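You operate a simulated robot arm through the tools that you are given. There is no shell and no other tool. Be economical: measure what you need, move in short steps, check, and stop when the job is done.

Carry out the task below with a simulated two-armed robot. There is one attempt and no reset: what you move stays moved.

JOB
Pick up the white roll from the top of the parts bench with one hand, pass it to the other hand and put it on the top of the check bench.

The check looks at the end state, three seconds after you hand in, the way a careful person would. Anything else that was tipped, shoved, dropped, spilled or broken makes it a failure.

ROBOT AND FRAMES
Two 7-joint arms with two-finger parallel grippers on one trunk, on a base that drives. Base frame: it is fixed to the floor where the robot stands at the start and does not move with it; the origin is under the middle of the robot, x ahead of it, y to its left, z up; the surface under the hand at the start is at about z = 860. Units: mm, rad, N and s.
The left shoulder is at the start at [144, 171, 1135], the right one opposite. With the tool pointing down near the work surface each hand reaches from about 460 to 940 mm from the robot's upright axis, wherever it stands, measured 20 degrees to its own side. Places, roughly: top of the check bench [500, 1700, 900]; white roll (8x8x17 cm) [700, 0, 900]. Payload 4.4 kg a hand.
The tool frame of a hand sits at the grasp point between the pads (the TCP): z along the fingers, y along the line on which they close. The tips reach 23 mm beyond it. The gripper opens to 94 mm. The fingers are 38 mm wide and 10 mm thick; the gripper's body (54 by 96 mm) begins 39 mm behind the TCP.
Orientation is that of the tool frame in the base frame, as a unit quaternion [w, x, y, z]. With the fingers straight down and closing along the base's y, the tool's x points along the base's -x, its y along +y and its z along -z.

CONTROLS
- The arms move only by the tool step_arm. It takes "left_increments", "right_increments" or both (then of equal length, played together; a hand with none holds still); each is a list of rows, each a list of 7 numbers: the shift along the tool's x, y, z in units of 25 mm (1.0 is 25 mm), then the turn, a rotation vector about the tool's x, y, z in units of 8 degrees (1.0 is 8 degrees), then the gripper command, from -1 (shut) to 1 (fully open), values between in proportion. In form: [[dx, dy, dz, ax, ay, az, claw], ...]. A call has 1 to 20 rows; each row shifts and turns the commanded pose from where the row before left it, along the tool's axes as they then stand. A call with a number of a shift or a turn outside -1 to 1 is refused whole. A row lasts 0.2 s, in which the tool goes at most 50 mm and 0.15 rad; a call with a longer step from one row to the next is refused whole, and so is a gripper value outside its range. A pose out of reach is approached as far as the arm can. The call stops where the force on the tool passes 40 N (or 10 N more than at its start, if that is more) or the arm is blocked; 0.2 s more then pass. The fingers move at their own pace (about 72 mm/s each) and stop on an object; they squeeze with about 31 N. The grip force told is the motor's: it shows also when the fingers shut on nothing. Time passes only in rows, and 0.2 s behind the last, so rows that do not move let the fingers close. It gives the time, the measured TCP pose, the force on the tool (base axes), the opening and the grip force at its end, in the units of the frame above (readings bear some noise), with the torque about the TCP (base axes, N m) and any sound that the robot's microphone picked up.
- Cameras (640 x 400 px; columns grow to the right, rows downward): "scene" is now at [267.9, -6.7, 1288.2]; the picture's right is [-0.08, -1.00, 0.00], its down [-0.47, 0.04, -0.88] and it looks along [0.88, -0.07, -0.47] (base axes); focal length 270 px, centre (320, 200). "left" rides on the left gripper at [86, -16, -75] in its tool frame; the picture's right is [0.18, 0.98, 0.00], its down [-0.58, 0.11, -0.81] and it looks along [-0.79, 0.15, 0.59] (tool axes); focal length 243 px, centre (320, 200). "right" rides on the right gripper at [86, 16, -74] in its tool frame; the picture's right is [-0.18, 0.98, 0.00], its down [-0.58, -0.11, -0.81] and it looks along [-0.79, -0.15, 0.59] (tool axes); focal length 243 px, centre (320, 200). There is no depth. A picture from a camera that has moved, and an enlarged one, comes with that camera's place and axes in the base frame and with its lens.
- grab_frame(camera): a new picture of that camera. It takes no simulated time.
- slide_trunk(by): slides the trunk up (or, below 0, down) by that many mm; the arms and the scene camera ride with it, the base frame stays. It gives what a move gives, with no picture.
- steer(legs): drives the robot by 1 to 6 legs, each [ahead, left, turn to the left] in mm, mm and rad, along the robot's own axes; the way and the turn of a leg run together, so that a leg with both is an arc; at most 1500 mm and 3.142 rad a leg. The arms and the cameras ride along, it lands a little off, and it stops where it bumps. It gives what a move gives.
- turn_head(pan, tilt): turns the head with the scene camera to pan (to the left, within 1.396 rad either way) and tilt (down, from -0.506 to 1.204), counted from straight ahead of the robot. It gives what a move gives.
- inspect(camera, box): a new picture of the part [left, top, right, bottom] of that camera's present view, enlarged. It takes no simulated time.
- close_job(): hands the job in; it is judged then, once.

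Work in short steps. Places have to be worked out from the pictures, the camera data and where the tool is seen: move nearer, look again, correct. Check each grasp and each placing, and mend what went wrong. You have 120 turns and 108 pictures in all, those below and enlarged ones among them. Open the grippers and draw the arms clear of the work before you hand the job in, unless the task says otherwise; then end with one line.

The tools are called after "Request:" as name(argument=value, ...) on one line, values as JSON. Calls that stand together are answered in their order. step_arm: Moves the arms, as the interface text tells. Its arguments: {"type":"object","properties":{"left_increments":{"type":"array","items":{"type":"array","items":{"type":"number"}}},"right_increments":{"type":"array","items":{"type":"array","items":{"type":"number"}}}},"required":[]} The other tools are called the same way: slide_trunk (by) slides the trunk up or down; steer (legs) drives the base; turn_head (pan, tilt) turns the head that bears the scene camera; grab_frame (camera) takes a picture; inspect (camera, box) takes an enlarged picture of a part of a camera's view; close_job () hands the job in.

At the start:

```text
time: 0.0
left_eef_pos: [552.4, 239.1, 1082.0]
left_tool_rot: [0.0, 0.0, 1.0, -0.001]
left_force: [-0.4, -0.5, 0.1]
left_torque: [0.01, -0.01, 0.01]
left_gripper_width: 93.9
left_grasp_force: 0.0
right_eef_pos: [588.7, -262.7, 1133.0]
right_tool_rot: [-0.001, 0.0, 1.0, 0.001]
right_force: [-0.4, 0.0, 0.3]
right_torque: [-0.01, -0.01, 0.01]
right_gripper_width: 94.0
right_grasp_force: 0.1
trunk travel left (down, up): [-150.0, 238.0]
robot x, y, heading: [-1.5, -0.1, -0.001]
head pan, tilt: [-0.08, 0.489]
```

scene: 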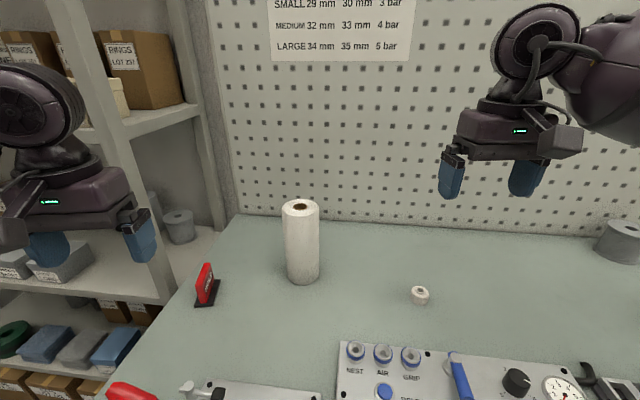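
right: 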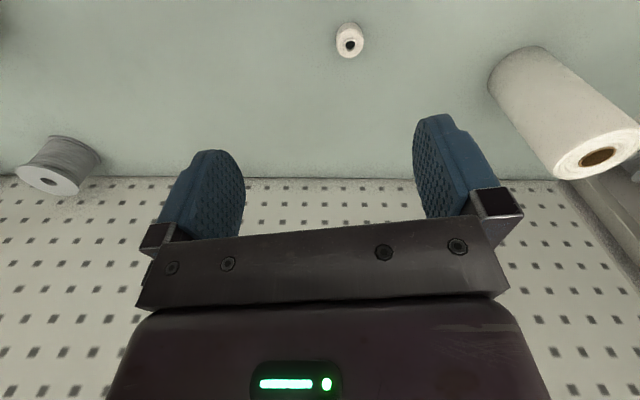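
left: 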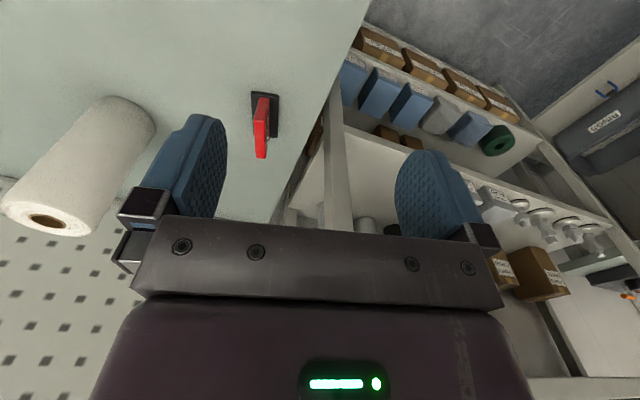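

The tall white roll stands at about (730, -4) with its base at z≈860. I look left first to see the check bench and the route to it.

Request:
turn_head(pan=1.2, tilt=0.45)

Request:
grab_frame(camera="scene")

Request:
turn_head(pan=0.0, tilt=0.7)

Request:
grab_frame(camera="scene")

```text
time: 1.4
left_eef_pos: [553.9, 240.3, 1083.6]
left_tool_rot: [0.0, 0.0, 1.0, 0.0]
left_force: [-1.0, 0.0, 0.2]
left_torque: [-0.01, 0.04, -0.02]
left_gripper_width: 94.2
left_grasp_force: 0.1
right_eef_pos: [589.1, -262.1, 1133.0]
right_tool_rot: [-0.002, 0.001, 1.0, 0.001]
right_force: [0.4, -0.5, 0.0]
right_torque: [-0.03, 0.0, 0.01]
right_gripper_width: 94.1
right_grasp_force: 0.1
trunk travel left (down, up): [-150.0, 238.0]
robot x, y, heading: [-3.0, -1.1, -0.006]
head pan, tilt: [1.201, 0.45]
```

```text
104 pictures are left
camera scene: at [210.3, 86.3, 1291.7], right [0.93, -0.36, 0.0], down [-0.16, -0.41, -0.9], along [0.33, 0.84, -0.44], focal length 270 px, centre (320, 200)
```

scene: 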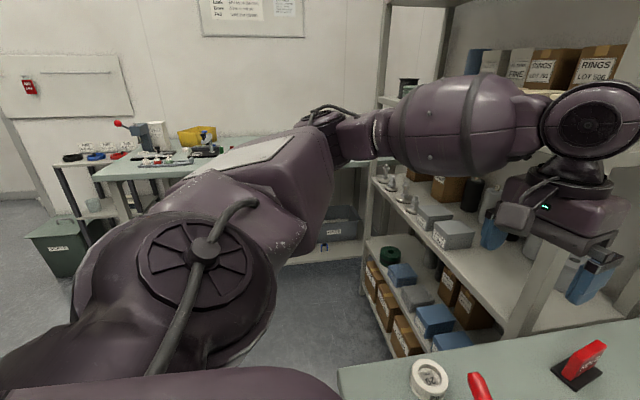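

```text
time: 2.9
left_eef_pos: [552.8, 240.7, 1081.3]
left_tool_rot: [0.0, -0.001, 1.0, 0.0]
left_force: [0.0, 0.6, 0.3]
left_torque: [0.0, -0.02, -0.02]
left_gripper_width: 94.2
left_grasp_force: 0.0
right_eef_pos: [588.9, -262.2, 1134.1]
right_tool_rot: [-0.001, 0.001, 1.0, 0.001]
right_force: [-0.5, 0.1, -0.2]
right_torque: [0.01, -0.02, 0.03]
right_gripper_width: 94.1
right_grasp_force: 0.0
trunk travel left (down, up): [-150.0, 238.0]
robot x, y, heading: [-0.4, 0.7, -0.002]
head pan, tilt: [0.0, 0.7]
```

```text
103 pictures are left
camera scene: at [262.0, 0.7, 1269.6], right [0.0, -1.0, 0.0], down [-0.64, 0.0, -0.77], along [0.77, 0.0, -0.64], focal length 270 px, centre (320, 200)
```

scene: 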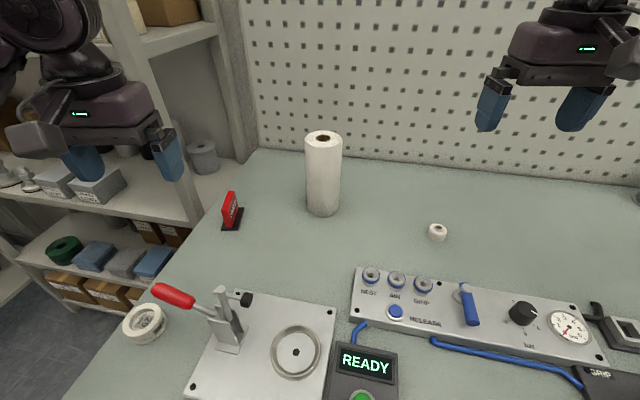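

The roll is at roughly (740, -5). The right hand goes in behind and above it, still clear of the 1030 mm top, for a closer look.

Request:
step_arm(right_increments=[[-0.237, 0.857, 0, 0, 0, 0, 1], [-0.237, 0.857, 0, 0, 0, 0, 1], [-0.237, 0.857, 0, 0, 0, 0, 1], [-0.237, 0.857, 0, 0, 0, 0, 1], [-0.237, 0.857, 0, 0, 0, 0, 1], [-0.237, 0.857, 0, 0, 0, 0, 1], [-0.237, 0.857, 0, 0, 0, 0, 1], [-0.237, 0.857, 0, 0, 0, 0, 1], [-0.237, 0.857, 0, 0, 0, 0, 1], [-0.237, 0.857, 0, 0, 0, 0, 1], [-0.237, 0.857, 0, 0, 0, 0, 1], [-0.237, 0.857, 0, 0, 0, 0, 1], [0, 0, 0, 0, 0, 0, 1]])

Request:
grab_frame(camera="right")

Request:
grab_frame(camera="scene")

```text
time: 5.7
left_eef_pos: [552.3, 239.4, 1083.5]
left_tool_rot: [0.0, -0.001, 1.0, 0.001]
left_force: [0.8, -0.8, 0.3]
left_torque: [-0.03, -0.01, 0.0]
left_gripper_width: 93.9
left_grasp_force: 0.0
right_eef_pos: [659.1, -7.2, 1133.6]
right_tool_rot: [0.0, 0.002, 1.0, 0.001]
right_force: [-0.1, -0.5, -0.1]
right_torque: [0.03, -0.04, 0.01]
right_gripper_width: 94.1
right_grasp_force: 0.0
trunk travel left (down, up): [-150.0, 238.0]
robot x, y, heading: [-0.3, 2.2, -0.002]
head pan, tilt: [0.0, 0.7]
```

```text
102 pictures are left
camera right: at [573.1, 9.9, 1208.5], right [0.19, 0.98, 0.0], down [0.58, -0.11, 0.81], along [0.79, -0.15, -0.59], focal length 243 px, centre (320, 200)
```

right: 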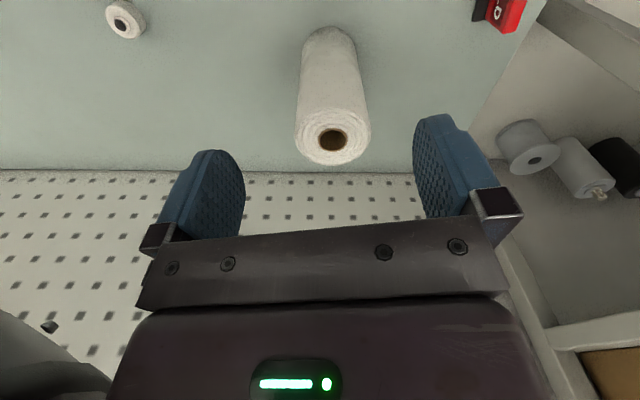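

```text
101 pictures are left
camera scene: at [261.9, 0.3, 1269.6], right [0.0, -1.0, 0.0], down [-0.64, 0.0, -0.76], along [0.76, 0.0, -0.64], focal length 270 px, centre (320, 200)
```

scene: 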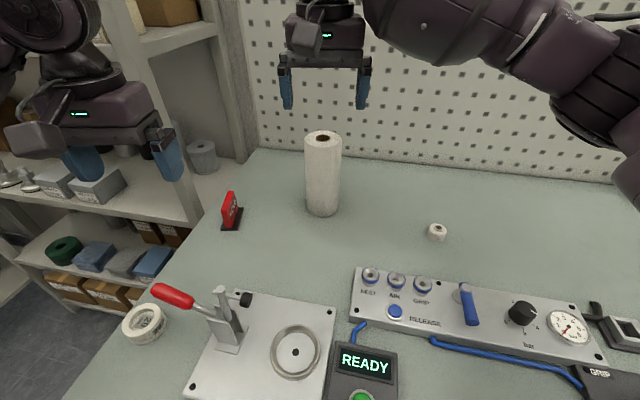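

The ray from the right camera puts the roll's axis at about (720, -5), while the head view says about 735. I move 55 mm further ahead at the same height and look again to settle it.

Request:
step_arm(right_increments=[[-0.75, 0, 0, 0, 0, 0, 1], [-0.75, 0, 0, 0, 0, 0, 1], [-0.75, 0, 0, 0, 0, 0, 1], [0, 0, 0, 0, 0, 0, 1]])

Request:
grab_frame(camera="right")

Request:
inspect(camera="scene", box=[240, 30, 400, 230])

```text
time: 6.7
left_eef_pos: [551.5, 239.8, 1082.0]
left_tool_rot: [0.0, 0.0, 1.0, 0.0]
left_force: [0.5, 0.1, -0.7]
left_torque: [0.02, -0.01, 0.01]
left_gripper_width: 94.1
left_grasp_force: 0.1
right_eef_pos: [716.5, -6.4, 1133.0]
right_tool_rot: [0.0, -0.001, 1.0, 0.002]
right_force: [-0.2, -0.9, -0.4]
right_torque: [-0.03, 0.0, -0.01]
right_gripper_width: 94.0
right_grasp_force: 0.1
trunk travel left (down, up): [-150.0, 238.0]
robot x, y, heading: [0.7, -2.5, 0.0]
head pan, tilt: [0.0, 0.7]
```

```text
100 pictures are left
camera right: at [630.1, 9.9, 1208.0], right [0.19, 0.98, 0.0], down [0.58, -0.11, 0.81], along [0.79, -0.15, -0.59], focal length 243 px, centre (320, 200)
```

right: 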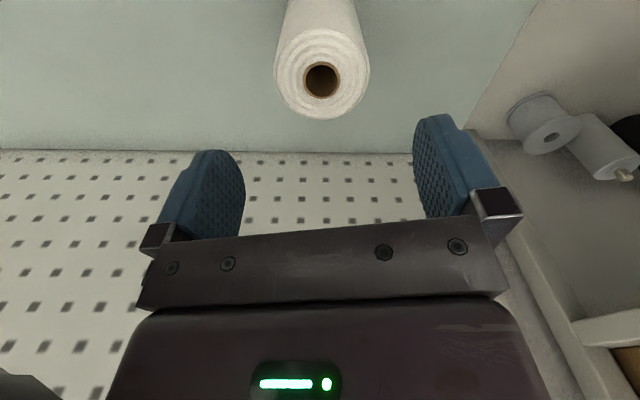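

```text
2.00 times, centred on (320, 130) of scene
camera zoom: at [261.8, 0.5, 1269.6], right [0.0, -1.0, 0.0], down [-0.64, 0.0, -0.77], along [0.77, 0.0, -0.64], focal length 541 px, centre (320, 340)
```

zoom: 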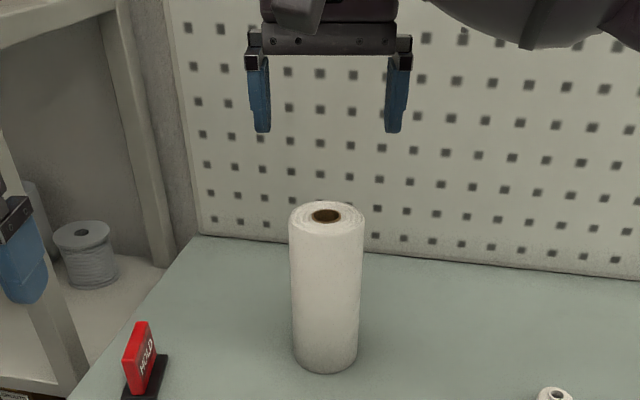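

Triangulating two right-camera views gives a roll axis at about (723, -6), a top at z≈1026 and a diameter of about 75 mm. I shift 7 mm forward, go down to just above the top and check.

Request:
step_arm(right_increments=[[-0.28, 0, 0, 0, 0, 0, 1], [0, 0, 0.9, 0, 0, 0, 1], [0, 0, 0.9, 0, 0, 0, 1], [0, 0, 0.8, 0, 0, 0, 1], [0, 0, 0, 0, 0, 0, 1]])

Request:
grab_frame(camera="right")

Request:
inspect(camera="scene", box=[240, 30, 400, 230])

```text
time: 7.8
left_eef_pos: [552.0, 240.1, 1082.2]
left_tool_rot: [-0.001, 0.0, 1.0, 0.001]
left_force: [-0.1, -0.5, -0.8]
left_torque: [0.02, 0.0, 0.03]
left_gripper_width: 94.3
left_grasp_force: 0.1
right_eef_pos: [722.4, -5.4, 1068.9]
right_tool_rot: [0.0, 0.001, 1.0, 0.0]
right_force: [0.3, -0.4, -0.4]
right_torque: [-0.01, 0.0, 0.0]
right_gripper_width: 94.3
right_grasp_force: 0.1
trunk travel left (down, up): [-150.0, 238.0]
robot x, y, heading: [0.3, 3.5, 0.001]
head pan, tilt: [0.0, 0.7]
```

```text
98 pictures are left
camera right: at [636.8, 10.3, 1143.3], right [0.19, 0.98, 0.0], down [0.58, -0.11, 0.81], along [0.79, -0.15, -0.59], focal length 243 px, centre (320, 200)
```

right: 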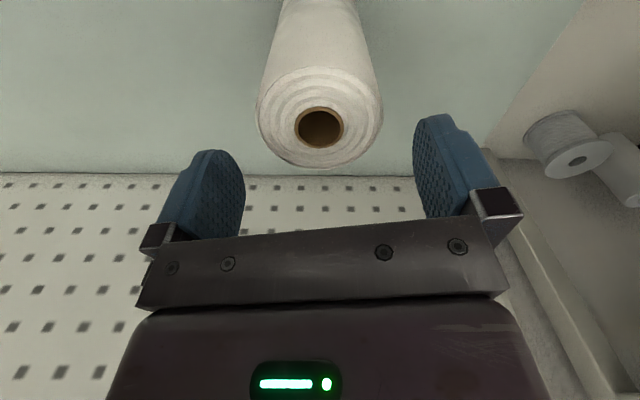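

```text
2.00 times, centred on (320, 130) of scene
camera zoom: at [261.6, 0.6, 1269.7], right [0.0, -1.0, 0.0], down [-0.64, 0.0, -0.77], along [0.77, 0.0, -0.64], focal length 541 px, centre (320, 340)
```

zoom: 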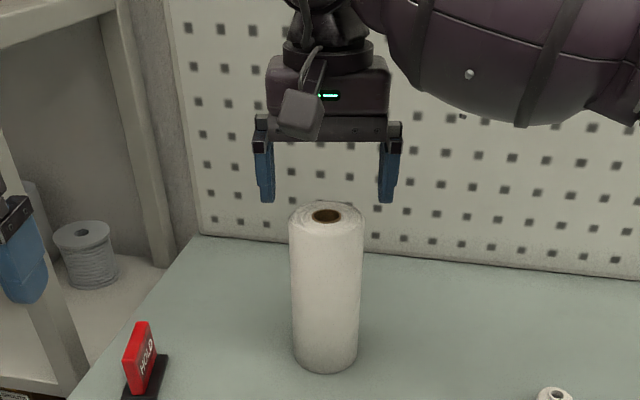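

The axis is confirmed at (724, -6), with the fingers on either side of it. I go down to TCP z≈1005 and then close.

Request:
step_arm(right_increments=[[-0.05, 0, 0.64, 0, 0, 0, 1], [0, 0, 0.64, 0, 0, 0, 1], [0, 0, 0.64, 0, 0, 0, 1], [0, 0, 0.64, 0, 0, 0, 1], [0, 0, 0, 0, 0, 0, 1]])

Request:
grab_frame(camera="right")

Request:
inspect(camera="scene", box=[240, 30, 400, 230])

```text
time: 9.1
left_eef_pos: [552.1, 240.5, 1082.5]
left_tool_rot: [-0.001, 0.0, 1.0, 0.0]
left_force: [-0.6, 0.0, -0.4]
left_torque: [-0.01, -0.01, 0.03]
left_gripper_width: 94.1
left_grasp_force: 0.0
right_eef_pos: [725.5, -6.9, 1005.1]
right_tool_rot: [0.0, 0.001, 1.0, 0.001]
right_force: [-0.2, 0.3, 0.1]
right_torque: [-0.04, -0.02, 0.01]
right_gripper_width: 94.0
right_grasp_force: 0.0
trunk travel left (down, up): [-150.0, 238.0]
robot x, y, heading: [3.7, 0.4, -0.0]
head pan, tilt: [0.0, 0.7]
```

```text
96 pictures are left
camera right: at [639.0, 9.4, 1079.6], right [0.19, 0.98, 0.0], down [0.58, -0.11, 0.81], along [0.79, -0.15, -0.59], focal length 243 px, centre (320, 200)
```

right: 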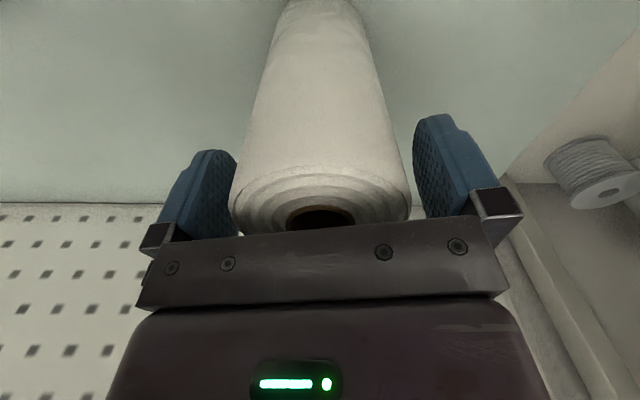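

```text
2.00 times, centred on (320, 130) of scene
camera zoom: at [261.7, 0.6, 1269.7], right [0.0, -1.0, 0.0], down [-0.64, 0.0, -0.77], along [0.77, 0.0, -0.64], focal length 541 px, centre (320, 340)
```

zoom: 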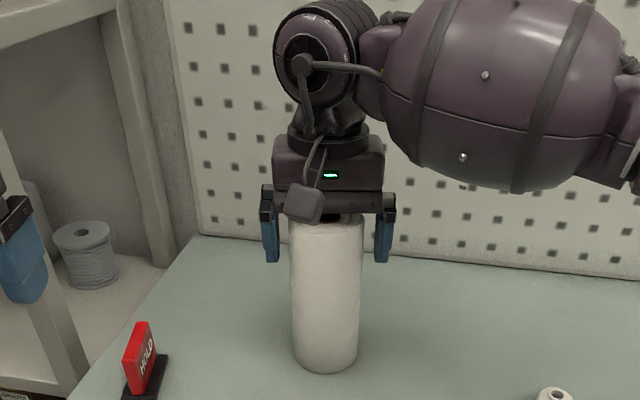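

The fingers straddle the roll evenly and nothing touches it. I close the gripper.

Request:
step_arm(right_increments=[[0, 0, 0, 0, 0, 0, -1], [0, 0, 0, 0, 0, 0, -1], [0, 0, 0, 0, 0, 0, -1], [0, 0, 0, 0, 0, 0, -1]])

```text
time: 10.1
left_eef_pos: [552.1, 240.6, 1082.6]
left_tool_rot: [0.001, 0.0, 1.0, 0.0]
left_force: [-0.3, 0.2, -0.1]
left_torque: [0.0, 0.0, 0.03]
left_gripper_width: 94.1
left_grasp_force: 0.0
right_eef_pos: [725.0, -5.7, 1004.5]
right_tool_rot: [-0.001, 0.001, 1.0, 0.001]
right_force: [0.6, 1.4, 0.0]
right_torque: [0.05, -0.05, 0.03]
right_gripper_width: 71.4
right_grasp_force: 31.3
trunk travel left (down, up): [-150.0, 238.0]
robot x, y, heading: [-1.9, 1.7, -0.004]
head pan, tilt: [0.0, 0.7]
```

It grips at 71 mm with 31 N. I lift 150 mm and read the weight.

Request:
step_arm(right_increments=[[0, 0, -0.4, 0, 0, 0, -1], [0, 0, -0.8, 0, 0, 0, -1], [0, 0, -0.8, 0, 0, 0, -1], [0, 0, -0.8, 0, 0, 0, -1], [0, 0, -0.8, 0, 0, 0, -1], [0, 0, -0.8, 0, 0, 0, -1], [0, 0, -0.8, 0, 0, 0, -1], [0, 0, -0.8, 0, 0, 0, -1], [0, 0, 0, 0, 0, 0, -1]])

Request:
grab_frame(camera="scene")

```text
time: 12.1
left_eef_pos: [552.5, 240.2, 1082.1]
left_tool_rot: [-0.001, 0.0, 1.0, 0.0]
left_force: [-0.1, -0.2, -0.9]
left_torque: [0.02, 0.0, 0.02]
left_gripper_width: 93.8
left_grasp_force: 0.0
right_eef_pos: [725.8, -5.6, 1153.9]
right_tool_rot: [0.0, 0.002, 1.0, 0.001]
right_force: [0.0, 0.7, -3.6]
right_torque: [-0.01, -0.01, -0.02]
right_gripper_width: 71.6
right_grasp_force: 31.2
trunk travel left (down, up): [-150.0, 238.0]
robot x, y, heading: [-2.3, 4.4, 0.004]
head pan, tilt: [0.0, 0.7]
```

```text
94 pictures are left
camera scene: at [262.7, 0.6, 1269.2], right [0.0, -1.0, 0.0], down [-0.64, 0.0, -0.76], along [0.76, 0.0, -0.64], focal length 270 px, centre (320, 200)
```

scene: 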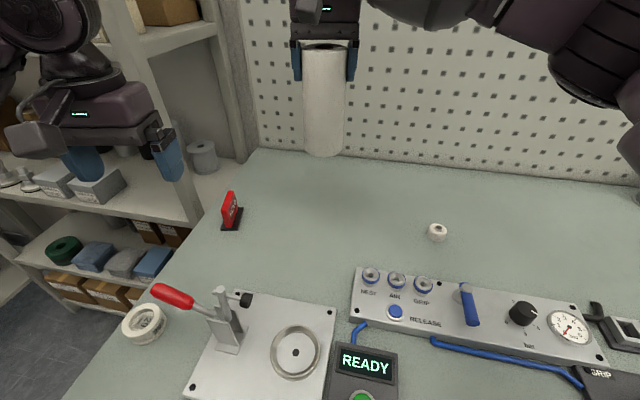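

The roll is held and weighs about 0.37 kg. For a coaxial handover, I bring the right hand to (600, -90, 1150) and turn it until the fingers point left (+Y).

Request:
step_arm(right_increments=[[0.833, -0.567, 0, 0, 0, 0, -1], [0.833, -0.567, 0, 0, 0, 0, -1], [0.833, -0.567, 0, 0, 0, 0, -1], [0.833, -0.567, 0, 0, 0, 0, -1], [0.833, -0.567, 0, 0, 0, 0, -1], [0.833, -0.567, 0, 0, 0, 0, -1], [0, 0, 0, -0.9, 0, 0, -1], [0, 0, 0, -0.9, 0, 0, -1], [0, 0, 0, -0.9, 0, 0, -1], [0, 0, 0, -0.9, 0, 0, -1], [0, 0, 0, -0.9, 0, 0, -1], [0, 0, 0, 0, 0, 0, -1]])

Request:
grab_frame(camera="scene")

```text
time: 14.7
left_eef_pos: [551.7, 240.7, 1083.6]
left_tool_rot: [0.0, 0.0, 1.0, 0.0]
left_force: [0.3, 0.2, 0.6]
left_torque: [0.0, -0.01, 0.0]
left_gripper_width: 93.7
left_grasp_force: 0.0
right_eef_pos: [598.1, -91.1, 1156.5]
right_tool_rot: [0.0, 0.001, 0.95, 0.311]
right_force: [0.1, 0.1, -0.5]
right_torque: [-0.01, 0.04, -0.02]
right_gripper_width: 0.3
right_grasp_force: 32.1
trunk travel left (down, up): [-150.0, 238.0]
robot x, y, heading: [-3.1, -2.0, -0.0]
head pan, tilt: [0.0, 0.7]
```

```text
93 pictures are left
camera scene: at [261.4, 0.8, 1269.8], right [0.0, -1.0, 0.0], down [-0.64, 0.0, -0.77], along [0.77, 0.0, -0.64], focal length 270 px, centre (320, 200)
```

scene: 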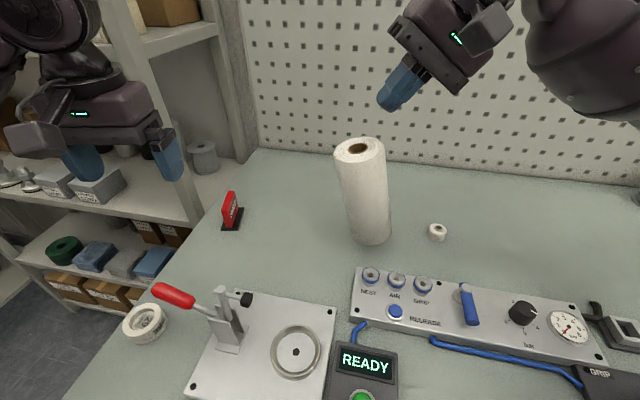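

The roll has slipped out: the gripper reads 0.3 mm, and in the picture the roll is still falling, slightly tilted. I hold still and let it settle.

Request:
step_arm(right_increments=[[0, 0, 0, 0, 0, 0, -1]])

Request:
grab_frame(camera="scene")

```text
time: 15.1
left_eef_pos: [552.4, 240.2, 1082.2]
left_tool_rot: [-0.001, 0.0, 1.0, 0.0]
left_force: [-0.2, 0.4, 0.5]
left_torque: [-0.01, 0.0, 0.0]
left_gripper_width: 94.2
left_grasp_force: 0.2
right_eef_pos: [600.0, -91.0, 1154.7]
right_tool_rot: [0.0, 0.002, 0.951, 0.309]
right_force: [0.3, -0.3, -0.6]
right_torque: [-0.01, 0.01, 0.03]
right_gripper_width: 0.0
right_grasp_force: 31.1
trunk travel left (down, up): [-150.0, 238.0]
robot x, y, heading: [2.8, 4.0, -0.004]
head pan, tilt: [0.0, 0.7]
```

```text
92 pictures are left
camera scene: at [261.9, 0.6, 1269.6], right [0.0, -1.0, 0.0], down [-0.64, 0.0, -0.77], along [0.77, 0.0, -0.64], focal length 270 px, centre (320, 200)
```

scene: 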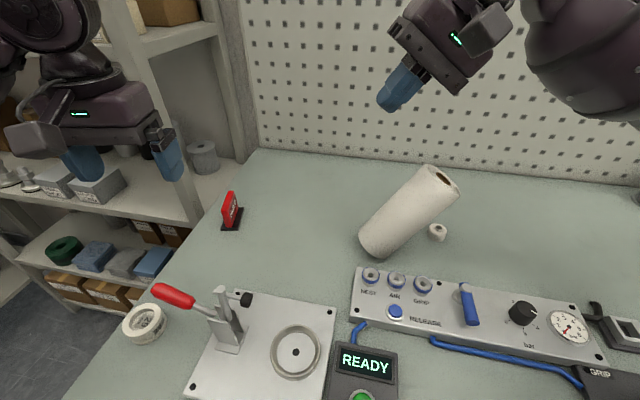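

The roll is toppling to the right and my hand is too far away to intervene. I let it come to rest.

Request:
step_arm(right_increments=[[0, 0, 0, 0, 0, 0, -1]])

Request:
grab_frame(camera="scene")

```text
time: 15.4
left_eef_pos: [551.8, 239.8, 1082.6]
left_tool_rot: [0.0, 0.0, 1.0, 0.0]
left_force: [0.3, 0.1, 0.0]
left_torque: [-0.02, -0.03, -0.01]
left_gripper_width: 93.8
left_grasp_force: 0.0
right_eef_pos: [599.6, -92.3, 1153.1]
right_tool_rot: [-0.001, 0.001, 0.951, 0.31]
right_force: [-0.1, -0.5, -0.3]
right_torque: [-0.01, -0.02, 0.02]
right_gripper_width: 0.0
right_grasp_force: 31.3
trunk travel left (down, up): [-150.0, 238.0]
robot x, y, heading: [-1.5, -0.2, 0.004]
head pan, tilt: [0.0, 0.7]
```

```text
91 pictures are left
camera scene: at [261.9, 0.6, 1269.6], right [0.0, -1.0, 0.0], down [-0.64, 0.0, -0.76], along [0.76, 0.0, -0.64], focal length 270 px, centre (320, 200)
```

scene: 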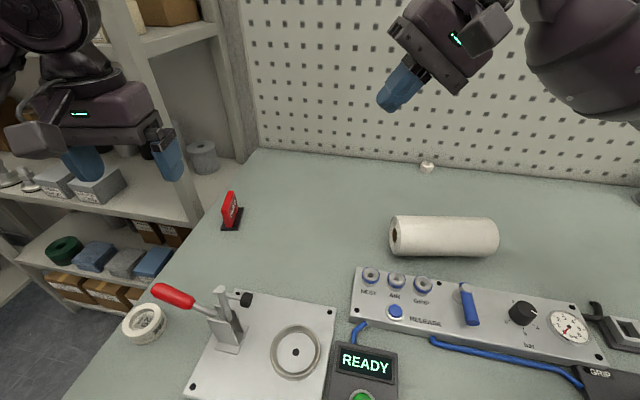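

The roll knocked the small tape roll back toward the wall. I wait for everything to settle, then plan the repair.

Request:
step_arm(right_increments=[[0, 0, 0, 0, 0, 0, 1], [0, 0, 0, 0, 0, 0, 1], [0, 0, 0, 0, 0, 0, 1], [0, 0, 0, 0, 0, 0, 1], [0, 0, 0, 0, 0, 0, 1], [0, 0, 0, 0, 0, 0, 1], [0, 0, 0, 0, 0, 0, 1], [0, 0, 0, 0, 0, 0, 1]])

Request:
grab_frame(camera="scene")

Request:
inspect(camera="scene", box=[350, 140, 550, 280])

```text
time: 17.2
left_eef_pos: [552.6, 240.6, 1083.1]
left_tool_rot: [0.0, 0.001, 1.0, 0.0]
left_force: [-0.2, -0.3, -0.2]
left_torque: [-0.02, 0.01, -0.02]
left_gripper_width: 93.8
left_grasp_force: 0.0
right_eef_pos: [600.9, -93.2, 1153.1]
right_tool_rot: [-0.001, 0.001, 0.951, 0.31]
right_force: [-0.5, 0.0, 0.1]
right_torque: [-0.01, 0.01, 0.02]
right_gripper_width: 94.4
right_grasp_force: 0.0
trunk travel left (down, up): [-150.0, 238.0]
robot x, y, heading: [2.5, 0.4, 0.001]
head pan, tilt: [0.0, 0.7]
```

```text
90 pictures are left
camera scene: at [261.9, 0.6, 1269.5], right [0.0, -1.0, 0.0], down [-0.64, 0.0, -0.76], along [0.76, 0.0, -0.64], focal length 270 px, centre (320, 200)
```

scene: 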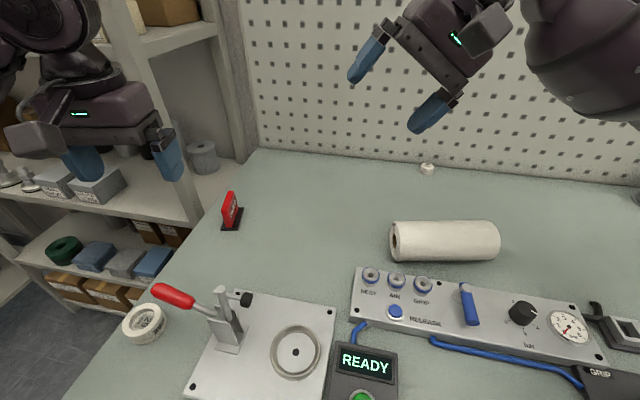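

```text
2.86 times, centred on (450, 210) of scene
camera zoom: at [261.9, 0.6, 1269.5], right [0.0, -1.0, 0.0], down [-0.64, 0.0, -0.76], along [0.76, 0.0, -0.64], focal length 772 px, centre (-51, 171)
```

zoom: 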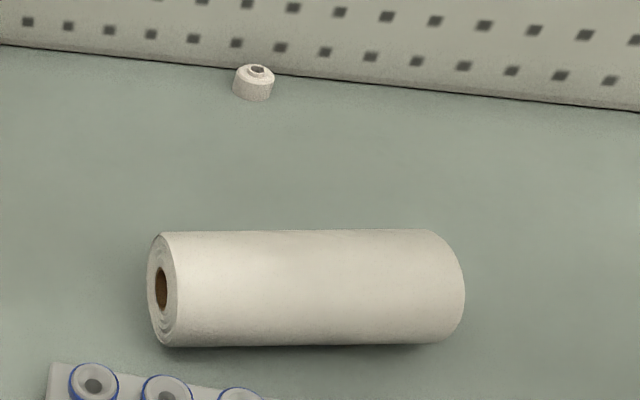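

Both rolls have come to rest: the big one lies at about (593, -229) along y, and the small tape roll is upright near (866, -285). It started at about (637, -234), so I'll put it back there later. First I right the hand, move it over the big roll and turn it so it closes along x, to grip near the centre of mass this time.

Request:
step_arm(right_increments=[[0, 0, 0, 0.9, 0, 0, 1], [0, 0, 0, 0.9, 0, 0, 1], [0, 0, 0, 0.9, 0, 0, 1], [0, 0, 0, 0.9, 0, 0, 1], [0, 0, 0, 0.9, 0, 0, 1], [0, -0.97, 0, 0, 0, 0, 1], [0, -0.97, 0, 0, 0, 0, 1], [0, -0.97, 0, 0, 0, 0, 1], [0, -0.97, 0, 0, 0, 0, 1], [0, -0.97, 0, 0, 0, 0, 1], [0, -0.97, 0, 0, 0, 0, 1], [0, -0.97, 0, 0, 0, 0, 1], [0, 0, 0, 0, 0, 0, 1]])

Request:
step_arm(right_increments=[[0, 0, 0, 0, 0, -0.9375, 1], [0, 0, 0, 0, 0, -0.9375, 1], [0, 0, 0, 0, 0, -0.9375, 1], [0, 0, 0, 0, 0, -0.9375, 1], [0, 0, 0, 0, 0, -0.9375, 1], [0, 0, 0, 0, 0, -0.9375, 1], [0, 0, 0, 0, 0, -0.9375, 1], [0, 0, 0, 0, 0, -0.9375, 1], [0, 0, 0, 0, 0, -0.9375, 1], [0, 0, 0, 0, 0, -0.9375, 1], [0, 0, 0, 0, 0, -0.9375, 1], [0, 0, 0, 0, 0, -0.9375, 1], [0, 0, 0, 0, 0, 0, 1]])

Request:
grab_frame(camera="right")

Request:
grab_frame(camera="scene")

```text
time: 20.1
left_eef_pos: [551.9, 240.9, 1082.6]
left_tool_rot: [-0.001, 0.0, 1.0, -0.001]
left_force: [-0.1, 0.3, 0.8]
left_torque: [-0.03, -0.01, -0.01]
left_gripper_width: 94.0
left_grasp_force: 0.1
right_eef_pos: [600.1, -260.6, 1153.5]
right_tool_rot: [-0.001, 0.001, 1.0, 0.001]
right_force: [-0.1, 0.3, -1.1]
right_torque: [0.0, 0.0, 0.0]
right_gripper_width: 94.2
right_grasp_force: 0.1
trunk travel left (down, up): [-150.0, 238.0]
robot x, y, heading: [-0.7, -1.5, -0.002]
head pan, tilt: [0.0, 0.7]
```

```text
time: 22.9
left_eef_pos: [551.2, 239.9, 1082.1]
left_tool_rot: [0.0, 0.0, 1.0, 0.0]
left_force: [0.1, -1.0, 0.2]
left_torque: [-0.04, 0.0, -0.04]
left_gripper_width: 93.9
left_grasp_force: 0.1
right_eef_pos: [471.0, -143.4, 1151.0]
right_tool_rot: [0.0, -0.705, 0.709, 0.002]
right_force: [-0.2, -0.2, -1.0]
right_torque: [-0.01, 0.01, 0.02]
right_gripper_width: 93.8
right_grasp_force: 0.0
right hand out of reach, approached as far as the arm can: row 8, 9, 10, 11, 12
trunk travel left (down, up): [-150.0, 238.0]
robot x, y, heading: [0.1, 0.3, -0.004]
head pan, tilt: [0.0, 0.7]
```

```text
88 pictures are left
camera right: at [454.0, -230.3, 1224.8], right [-0.98, 0.19, 0.0], down [0.11, 0.58, 0.81], along [0.15, 0.79, -0.59], focal length 243 px, centre (320, 200)
```

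right: 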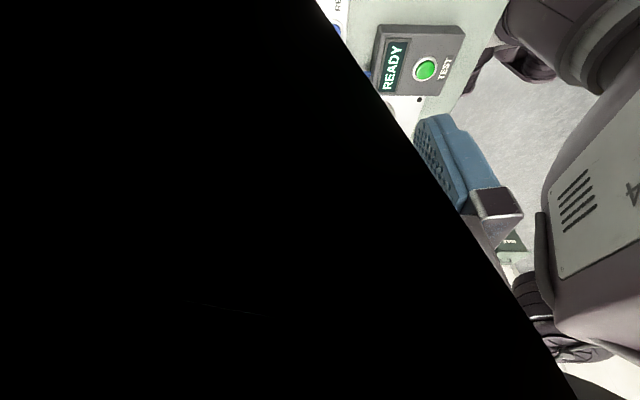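

```text
87 pictures are left
camera scene: at [262.0, 0.3, 1269.5], right [0.0, -1.0, 0.0], down [-0.64, 0.0, -0.76], along [0.76, 0.0, -0.64], focal length 270 px, centre (320, 200)
```

scene: 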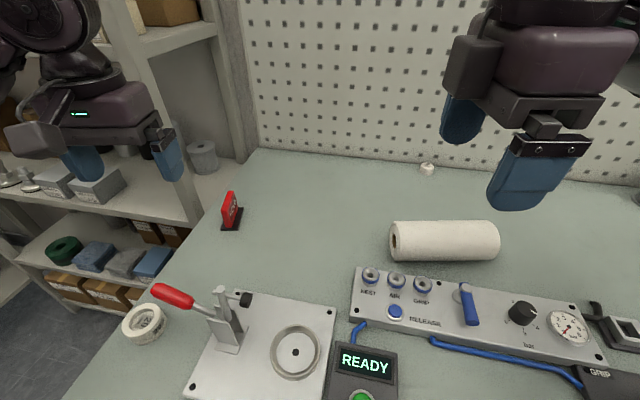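

Turning that way runs into a wrist limit past about 60°. I turn back and try the other direction, with the camera toward the left.

Request:
step_arm(right_increments=[[0, 0, 0, 0, 0, 0.9375, 1], [0, 0, 0, 0, 0, 0.9375, 1], [0, 0, 0, 0, 0, 0.9375, 1], [0, 0, 0, 0, 0, 0.9375, 1], [0, 0, 0, 0, 0, 0.9375, 1], [0, 0, 0, 0, 0, 0.9375, 1], [0, 0, 0, 0, 0, 0.9375, 1], [0, 0, 0, 0, 0, 0.9375, 1], [0, 0, 0, 0, 0, 0.9375, 1], [0, 0, 0, 0, 0, 0.9375, 1], [0, 0, 0, 0, 0, 0.9375, 1], [0, 0, 0, 0, 0, 0.9375, 1], [0, 0, 0, 0, 0, 0, 1]])

Request:
step_arm(right_increments=[[0, 0, 0, 0, 0, 0.9375, 1], [0, 0, 0, 0, 0, 0.9375, 1], [0, 0, 0, 0, 0, 0.9375, 1], [0, 0, 0, 0, 0, 0.9375, 1], [0, 0, 0, 0, 0, 0.9375, 1], [0, 0, 0, 0, 0, 0.9375, 1], [0, 0, 0, 0, 0, 0.9375, 1], [0, 0, 0, 0, 0, 0.9375, 1], [0, 0, 0, 0, 0, 0.9375, 1], [0, 0, 0, 0, 0, 0.9375, 1], [0, 0, 0, 0, 0, 0.9375, 1], [0, 0, 0, 0, 0, 0.9375, 1], [0, 0, 0, 0, 0, 0, 1]])

Request:
grab_frame(camera="right")

Request:
grab_frame(camera="scene")

```text
time: 25.6
left_eef_pos: [552.0, 240.8, 1082.9]
left_tool_rot: [0.0, 0.0, 1.0, 0.0]
left_force: [0.4, -0.3, 0.1]
left_torque: [-0.01, -0.02, 0.01]
left_gripper_width: 94.1
left_grasp_force: 0.2
right_eef_pos: [471.9, -143.9, 1150.4]
right_tool_rot: [-0.001, 0.003, 1.0, 0.001]
right_force: [0.0, 0.2, -0.8]
right_torque: [0.01, 0.0, -0.01]
right_gripper_width: 93.9
right_grasp_force: 0.0
trunk travel left (down, up): [-150.0, 238.0]
robot x, y, heading: [1.3, -1.3, -0.003]
head pan, tilt: [0.0, 0.7]
```

```text
time: 28.4
left_eef_pos: [551.6, 240.4, 1081.6]
left_tool_rot: [0.0, 0.001, 1.0, 0.0]
left_force: [-0.8, -0.6, -0.2]
left_torque: [0.0, 0.01, -0.02]
left_gripper_width: 94.1
left_grasp_force: 0.0
right_eef_pos: [472.1, -143.6, 1150.1]
right_tool_rot: [-0.001, 0.708, 0.706, 0.0]
right_force: [-0.4, 0.9, -0.3]
right_torque: [0.05, -0.01, -0.02]
right_gripper_width: 94.1
right_grasp_force: 0.1
trunk travel left (down, up): [-150.0, 238.0]
robot x, y, heading: [2.0, 0.1, 0.001]
head pan, tilt: [0.0, 0.7]
```

```text
86 pictures are left
camera right: at [487.7, -56.9, 1224.4], right [0.98, -0.19, 0.0], down [-0.11, -0.58, 0.81], along [-0.15, -0.79, -0.59], focal length 243 px, centre (320, 200)
```

right: 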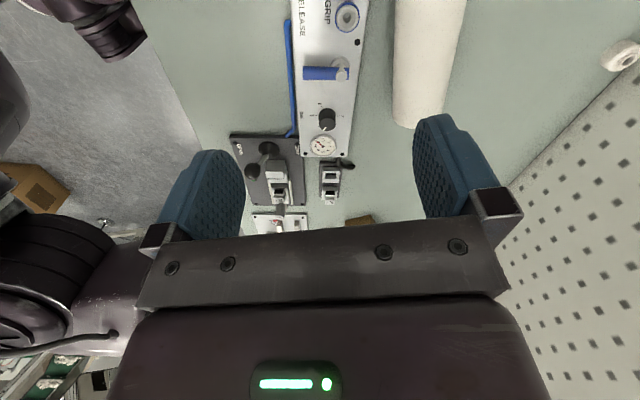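

```text
85 pictures are left
camera scene: at [262.0, 0.6, 1269.5], right [0.0, -1.0, 0.0], down [-0.64, 0.0, -0.76], along [0.76, 0.0, -0.64], focal length 270 px, centre (320, 200)
```

scene: 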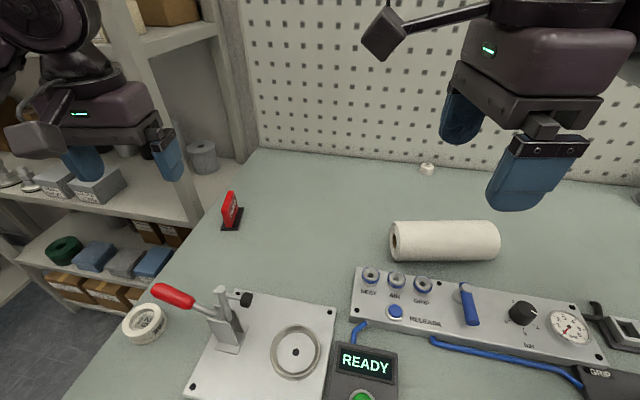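

With the camera to the left, the turn works. The new plan is to grip the roll at its centre, then turn about the closing axis until the right hand points left with the roll upright. The left hand can then take the top from above without turning the roll again. I test that turn empty-handed first.

Request:
step_arm(right_increments=[[0, 0.9, -0.3, 0, 0, 0, 1], [0, 0.9, -0.3, 0, 0, 0, 1], [0, 0.9, -0.3, 0, 0, 0, 1], [0, 0.9, -0.3, 0, 0, 0, 1], [0, 0, 0, 0, 0.9375, 0, 1], [0, 0, 0, 0, 0.9375, 0, 1], [0, 0, 0, 0, 0.9375, 0, 1], [0, 0, 0, 0, 0.9375, 0, 1], [0, 0, 0, 0, 0.9375, 0, 1], [0, 0, 0, 0, 0.9375, 0, 1], [0, 0, 0, 0, 0.9375, 0, 1], [0, 0, 0, 0, 0.9375, 0, 1], [0, 0, 0, 0, 0.9375, 0, 1], [0, 0, 0, 0, 0.9375, 0, 1], [0, 0, 0, 0, 0.9375, 0, 1], [0, 0, 0, 0, 0.9375, 0, 1], [0, 0, 0, 0, 0, 0, 1]])

Request:
grab_frame(camera="scene")

```text
time: 32.0
left_eef_pos: [551.4, 239.3, 1082.5]
left_tool_rot: [-0.001, 0.001, 1.0, -0.001]
left_force: [0.1, 0.0, -0.7]
left_torque: [-0.01, 0.0, 0.02]
left_gripper_width: 94.1
left_grasp_force: 0.1
right_eef_pos: [560.6, -143.8, 1179.6]
right_tool_rot: [-0.5, 0.5, 0.499, 0.501]
right_force: [0.2, 0.0, 0.6]
right_torque: [-0.01, 0.0, -0.03]
right_gripper_width: 93.8
right_grasp_force: 0.1
trunk travel left (down, up): [-150.0, 238.0]
robot x, y, heading: [-0.7, -1.7, 0.001]
head pan, tilt: [0.0, 0.7]
```

```text
84 pictures are left
camera scene: at [261.5, 0.8, 1269.6], right [0.0, -1.0, 0.0], down [-0.64, 0.0, -0.77], along [0.77, 0.0, -0.64], focal length 270 px, centre (320, 200)
```

scene: 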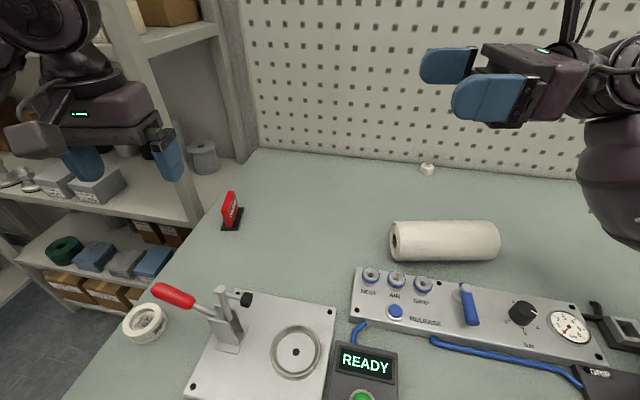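

The full 90° turn is feasible. I turn back down and move over the roll to (592, -234, 1130) to take a look.

Request:
step_arm(right_increments=[[0, 0, 0, 0, -0.9375, 0, 1], [0, 0, 0, 0, -0.9375, 0, 1], [0, 0, 0, 0, -0.9375, 0, 1], [0, 0, 0, 0, -0.9375, 0, 1], [0, 0, 0, 0, -0.9375, 0, 1], [0, 0, 0, 0, -0.9375, 0, 1], [0, 0, 0, 0, -0.9375, 0, 1], [0, 0, 0, 0, -0.9375, 0, 1], [0, 0, 0, 0, -0.9375, 0, 1], [0, 0, 0, 0, -0.9375, 0, 1], [0, 0, 0, 0, -0.9375, 0, 1], [0, 0, 0, 0, -0.9375, 0, 1], [-0.9, 0.32, 0.5, 0, 0, 0, 1], [-0.9, 0.32, 0.5, 0, 0, 0, 1], [-0.9, 0.32, 0.5, 0, 0, 0, 1], [-0.9, 0.32, 0.5, 0, 0, 0, 1], [0, 0, 0, 0, 0, 0, 1]])

Request:
grab_frame(camera="right")

Request:
grab_frame(camera="scene")

```text
time: 35.6
left_eef_pos: [552.2, 240.5, 1083.1]
left_tool_rot: [0.0, 0.0, 1.0, 0.0]
left_force: [-0.2, -0.4, 0.3]
left_torque: [-0.03, 0.0, 0.03]
left_gripper_width: 94.0
left_grasp_force: 0.1
right_eef_pos: [592.7, -234.5, 1127.9]
right_tool_rot: [-0.001, 0.709, 0.706, 0.001]
right_force: [-0.1, -0.1, -0.4]
right_torque: [-0.04, -0.02, -0.02]
right_gripper_width: 94.0
right_grasp_force: 0.1
trunk travel left (down, up): [-150.0, 238.0]
robot x, y, heading: [1.8, 5.5, -0.002]
head pan, tilt: [0.0, 0.7]
```

```text
83 pictures are left
camera right: at [610.0, -147.3, 1202.4], right [0.98, -0.19, 0.0], down [-0.11, -0.58, 0.81], along [-0.15, -0.79, -0.59], focal length 243 px, centre (320, 200)
```

right: 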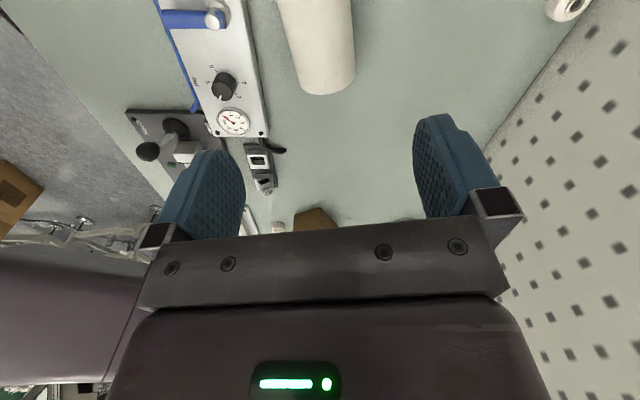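

```text
82 pictures are left
camera scene: at [261.8, 0.9, 1269.6], right [0.0, -1.0, 0.0], down [-0.64, 0.0, -0.77], along [0.77, 0.0, -0.64], focal length 270 px, centre (320, 200)
```

scene: 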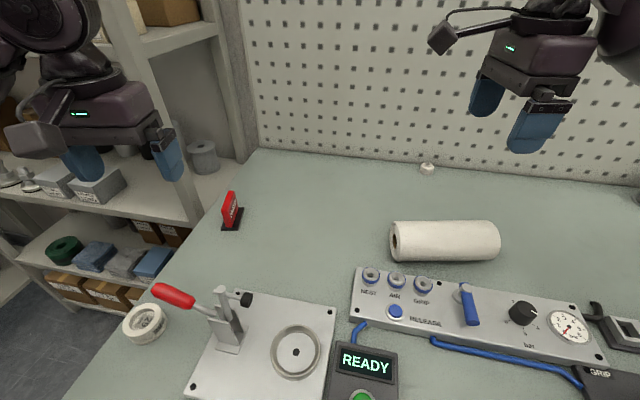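

The right-camera view puts the roll's axis at x≈589, with ends at y≈-134 and -302. The panel edge at x≈515 stays clear of the fingers. I go down to just above the roll and check.

Request:
step_arm(right_increments=[[0, -0.14, 0.8, 0, 0, 0, 1], [0, 0, 0.8, 0, 0, 0, 1], [0, 0, 0.8, 0, 0, 0, 1], [0, 0, 0.8, 0, 0, 0, 1], [0, 0, 0.8, 0, 0, 0, 1], [0, 0, 0.8, 0, 0, 0, 1], [0, 0, 0.8, 0, 0, 0, 1], [0, 0, 0.8, 0, 0, 0, 1], [0, 0, 0, 0, 0, 0, 1]])

Request:
grab_frame(camera="right")

Request:
inspect(camera="scene", box=[350, 100, 600, 300])

```text
time: 37.6
left_eef_pos: [550.4, 239.4, 1082.5]
left_tool_rot: [0.001, 0.0, 1.0, 0.0]
left_force: [0.1, -0.5, 0.7]
left_torque: [0.02, 0.02, 0.0]
left_gripper_width: 94.0
left_grasp_force: 0.1
right_eef_pos: [590.8, -232.9, 969.7]
right_tool_rot: [-0.001, 0.709, 0.705, 0.001]
right_force: [0.1, 0.2, 0.4]
right_torque: [0.05, -0.01, 0.0]
right_gripper_width: 94.1
right_grasp_force: 0.1
trunk travel left (down, up): [-150.0, 238.0]
robot x, y, heading: [-3.5, 0.4, -0.005]
head pan, tilt: [0.0, 0.7]
```

```text
81 pictures are left
camera right: at [606.2, -147.4, 1044.8], right [0.98, -0.19, 0.0], down [-0.11, -0.58, 0.81], along [-0.15, -0.79, -0.59], focal length 243 px, centre (320, 200)
```

right: 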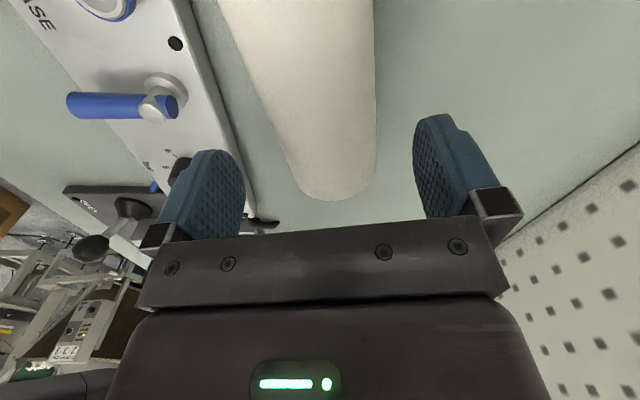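

```text
2.00 times, centred on (475, 200) of scene
camera zoom: at [261.7, 0.6, 1269.7], right [0.0, -1.0, 0.0], down [-0.64, 0.0, -0.77], along [0.77, 0.0, -0.64], focal length 541 px, centre (10, 200)
```

zoom: 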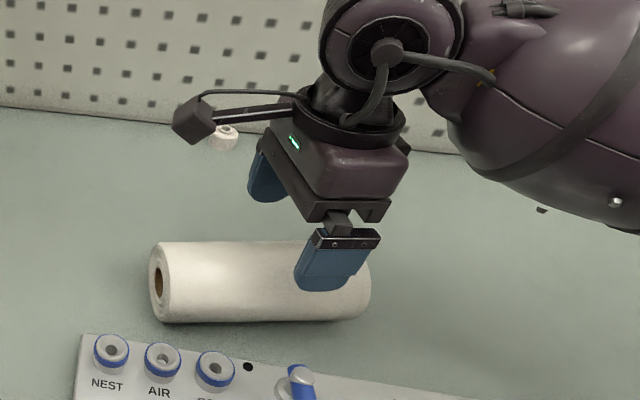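

The axis here is at x≈587, so I shift 3 mm and lower to TCP z≈902.

Request:
step_arm(right_increments=[[0, -0.12, 0.5, 0, 0, 0, 1], [0, 0, 0.55, 0, 0, 0, 1], [0, 0, 0.55, 0, 0, 0, 1], [0, 0, 0.55, 0, 0, 0, 1], [0, 0, 0.55, 0, 0, 0, 1], [0, 0, 0, 0, 0, 0, 1]])

Request:
grab_frame(camera="right")

```text
time: 39.0
left_eef_pos: [552.3, 239.4, 1082.6]
left_tool_rot: [0.0, 0.0, 1.0, 0.0]
left_force: [-0.4, 0.9, 0.3]
left_torque: [0.03, -0.05, 0.0]
left_gripper_width: 94.0
left_grasp_force: 0.0
right_eef_pos: [587.6, -234.0, 900.7]
right_tool_rot: [-0.001, 0.708, 0.706, 0.001]
right_force: [0.1, 0.1, -0.7]
right_torque: [0.0, 0.02, 0.0]
right_gripper_width: 94.2
right_grasp_force: 0.0
trunk travel left (down, up): [-150.0, 238.0]
robot x, y, heading: [-1.2, -0.6, -0.004]
head pan, tilt: [0.0, 0.7]
```

```text
79 pictures are left
camera right: at [602.9, -147.4, 976.8], right [0.98, -0.19, 0.0], down [-0.11, -0.58, 0.81], along [-0.15, -0.79, -0.59], focal length 243 px, centre (320, 200)
```

right: 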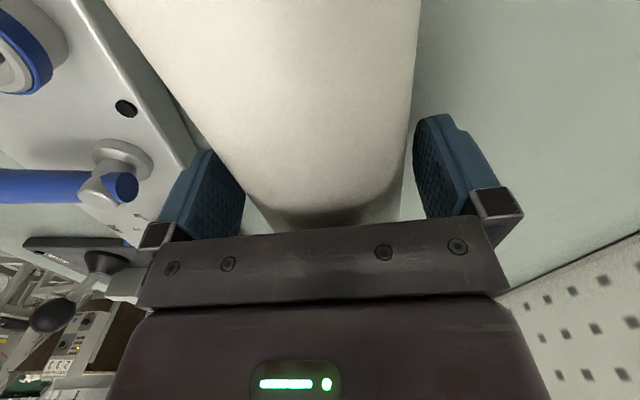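

The fingers straddle the roll with no contact. I close, hold, and lift slowly by 60 mm.

Request:
step_arm(right_increments=[[0, 0, 0, 0, 0, 0, -1], [0, 0, 0, 0, 0, 0, -1], [0, 0, 0, 0, 0, 0, -1], [0, 0, 0, 0, 0, 0, -1], [0, 0, -0.2, 0, 0, 0, -1], [0, 0, -0.3, 0, 0, 0, -1], [0, 0, -0.4, 0, 0, 0, -1], [0, 0, -0.4, 0, 0, 0, -1], [0, 0, -0.4, 0, 0, 0, -1], [0, 0, -0.4, 0, 0, 0, -1], [0, 0, -0.3, 0, 0, 0, -1], [0, 0, 0, 0, 0, 0, -1]])

Request:
grab_frame(camera="scene")

```text
time: 41.6
left_eef_pos: [552.5, 239.6, 1082.6]
left_tool_rot: [-0.001, 0.0, 1.0, 0.0]
left_force: [0.6, 0.0, 0.8]
left_torque: [-0.06, 0.03, -0.01]
left_gripper_width: 93.9
left_grasp_force: 0.0
right_eef_pos: [586.7, -233.2, 962.9]
right_tool_rot: [-0.001, 0.708, 0.706, 0.0]
right_force: [0.3, -0.3, -3.6]
right_torque: [-0.07, 0.01, 0.0]
right_gripper_width: 71.4
right_grasp_force: 31.1
trunk travel left (down, up): [-150.0, 238.0]
robot x, y, heading: [0.9, -2.0, 0.0]
head pan, tilt: [0.0, 0.7]
```

```text
78 pictures are left
camera scene: at [262.3, 0.5, 1269.4], right [0.0, -1.0, 0.0], down [-0.64, 0.0, -0.76], along [0.76, 0.0, -0.64], focal length 270 px, centre (320, 200)
```

scene: 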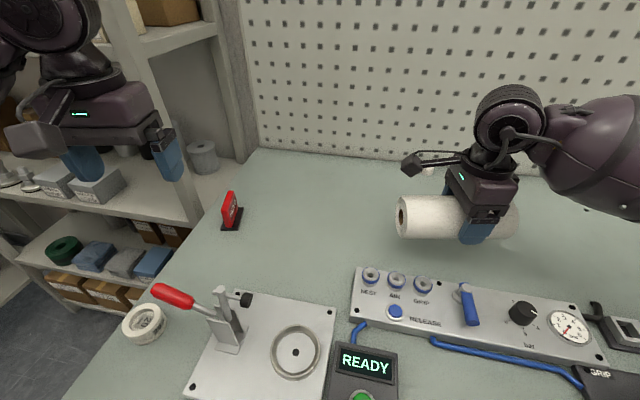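

The hold is good: 71.4 mm, with the torque showing the centre of mass about 19 mm left of the grip, as intended. I carry the roll slowly to about (587, -110, 1060), clear of the objects on the bench.

Request:
step_arm(right_increments=[[0.15, 0, -0.15, 0, 0, 0, -1], [0.33, 0, -0.27, 0, 0, 0, -1], [0.33, 0, -0.27, 0, 0, 0, -1], [0.33, 0, -0.27, 0, 0, 0, -1], [0.33, 0, -0.27, 0, 0, 0, -1], [0.33, 0, -0.27, 0, 0, 0, -1], [0.33, 0, -0.27, 0, 0, 0, -1], [0.33, 0, -0.27, 0, 0, 0, -1], [0.33, 0, -0.27, 0, 0, 0, -1], [0.33, 0, -0.27, 0, 0, 0, -1], [0.33, 0, -0.27, 0, 0, 0, -1], [0.33, 0, -0.27, 0, 0, 0, -1], [0.33, 0, -0.27, 0, 0, 0, -1], [0.33, 0, -0.27, 0, 0, 0, -1], [0.33, 0, -0.27, 0, 0, 0, -1], [0.33, 0, -0.2, 0, 0, 0, -1], [0.15, 0, -0.15, 0, 0, 0, -1], [0, 0, 0, 0, 0, 0, -1]])

Request:
step_arm(right_increments=[[0, 0, 0, 0, 0.2, 0, -1], [0, 0, 0, 0, 0.35, 0, -1], [0, 0, 0, 0, 0.35, 0, -1], [0, 0, 0, 0, 0.35, 0, -1], [0, 0, 0, 0, 0.35, 0, -1], [0, 0, 0, 0, 0.35, 0, -1], [0, 0, 0, 0, 0.35, 0, -1], [0, 0, 0, 0, 0.2, 0, -1], [0, 0, 0, 0, 0, 0, -1]])

Request:
grab_frame(camera="scene")

```text
time: 45.5
left_eef_pos: [552.7, 240.5, 1082.9]
left_tool_rot: [-0.001, 0.0, 1.0, 0.0]
left_force: [0.4, -0.1, 0.7]
left_torque: [-0.02, 0.02, 0.0]
left_gripper_width: 93.9
left_grasp_force: 0.0
right_eef_pos: [587.4, -103.5, 1068.8]
right_tool_rot: [-0.002, 0.708, 0.706, 0.0]
right_force: [-0.5, -0.4, -3.7]
right_torque: [0.0, 0.0, 0.04]
right_gripper_width: 71.0
right_grasp_force: 30.9
trunk travel left (down, up): [-150.0, 238.0]
robot x, y, heading: [-2.7, -1.2, 0.003]
head pan, tilt: [0.0, 0.7]
```

```text
time: 47.5
left_eef_pos: [552.4, 239.7, 1082.3]
left_tool_rot: [0.0, 0.0, 1.0, 0.0]
left_force: [0.5, 0.6, 1.4]
left_torque: [0.01, 0.01, -0.01]
left_gripper_width: 94.1
left_grasp_force: 0.0
right_eef_pos: [586.7, -103.8, 1069.7]
right_tool_rot: [-0.123, 0.698, 0.695, 0.123]
right_force: [-0.2, -0.3, -4.2]
right_torque: [-0.08, 0.02, -0.01]
right_gripper_width: 70.9
right_grasp_force: 31.1
trunk travel left (down, up): [-150.0, 238.0]
robot x, y, heading: [1.6, -3.9, 0.002]
head pan, tilt: [0.0, 0.7]
```

```text
77 pictures are left
camera scene: at [262.2, 0.6, 1269.5], right [0.0, -1.0, 0.0], down [-0.64, 0.0, -0.76], along [0.76, 0.0, -0.64], focal length 270 px, centre (320, 200)
```

scene: 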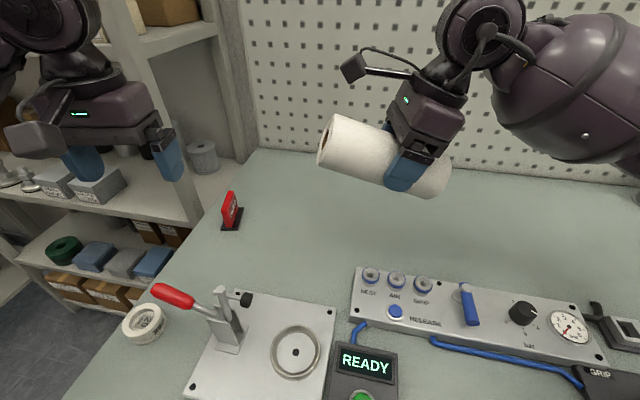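

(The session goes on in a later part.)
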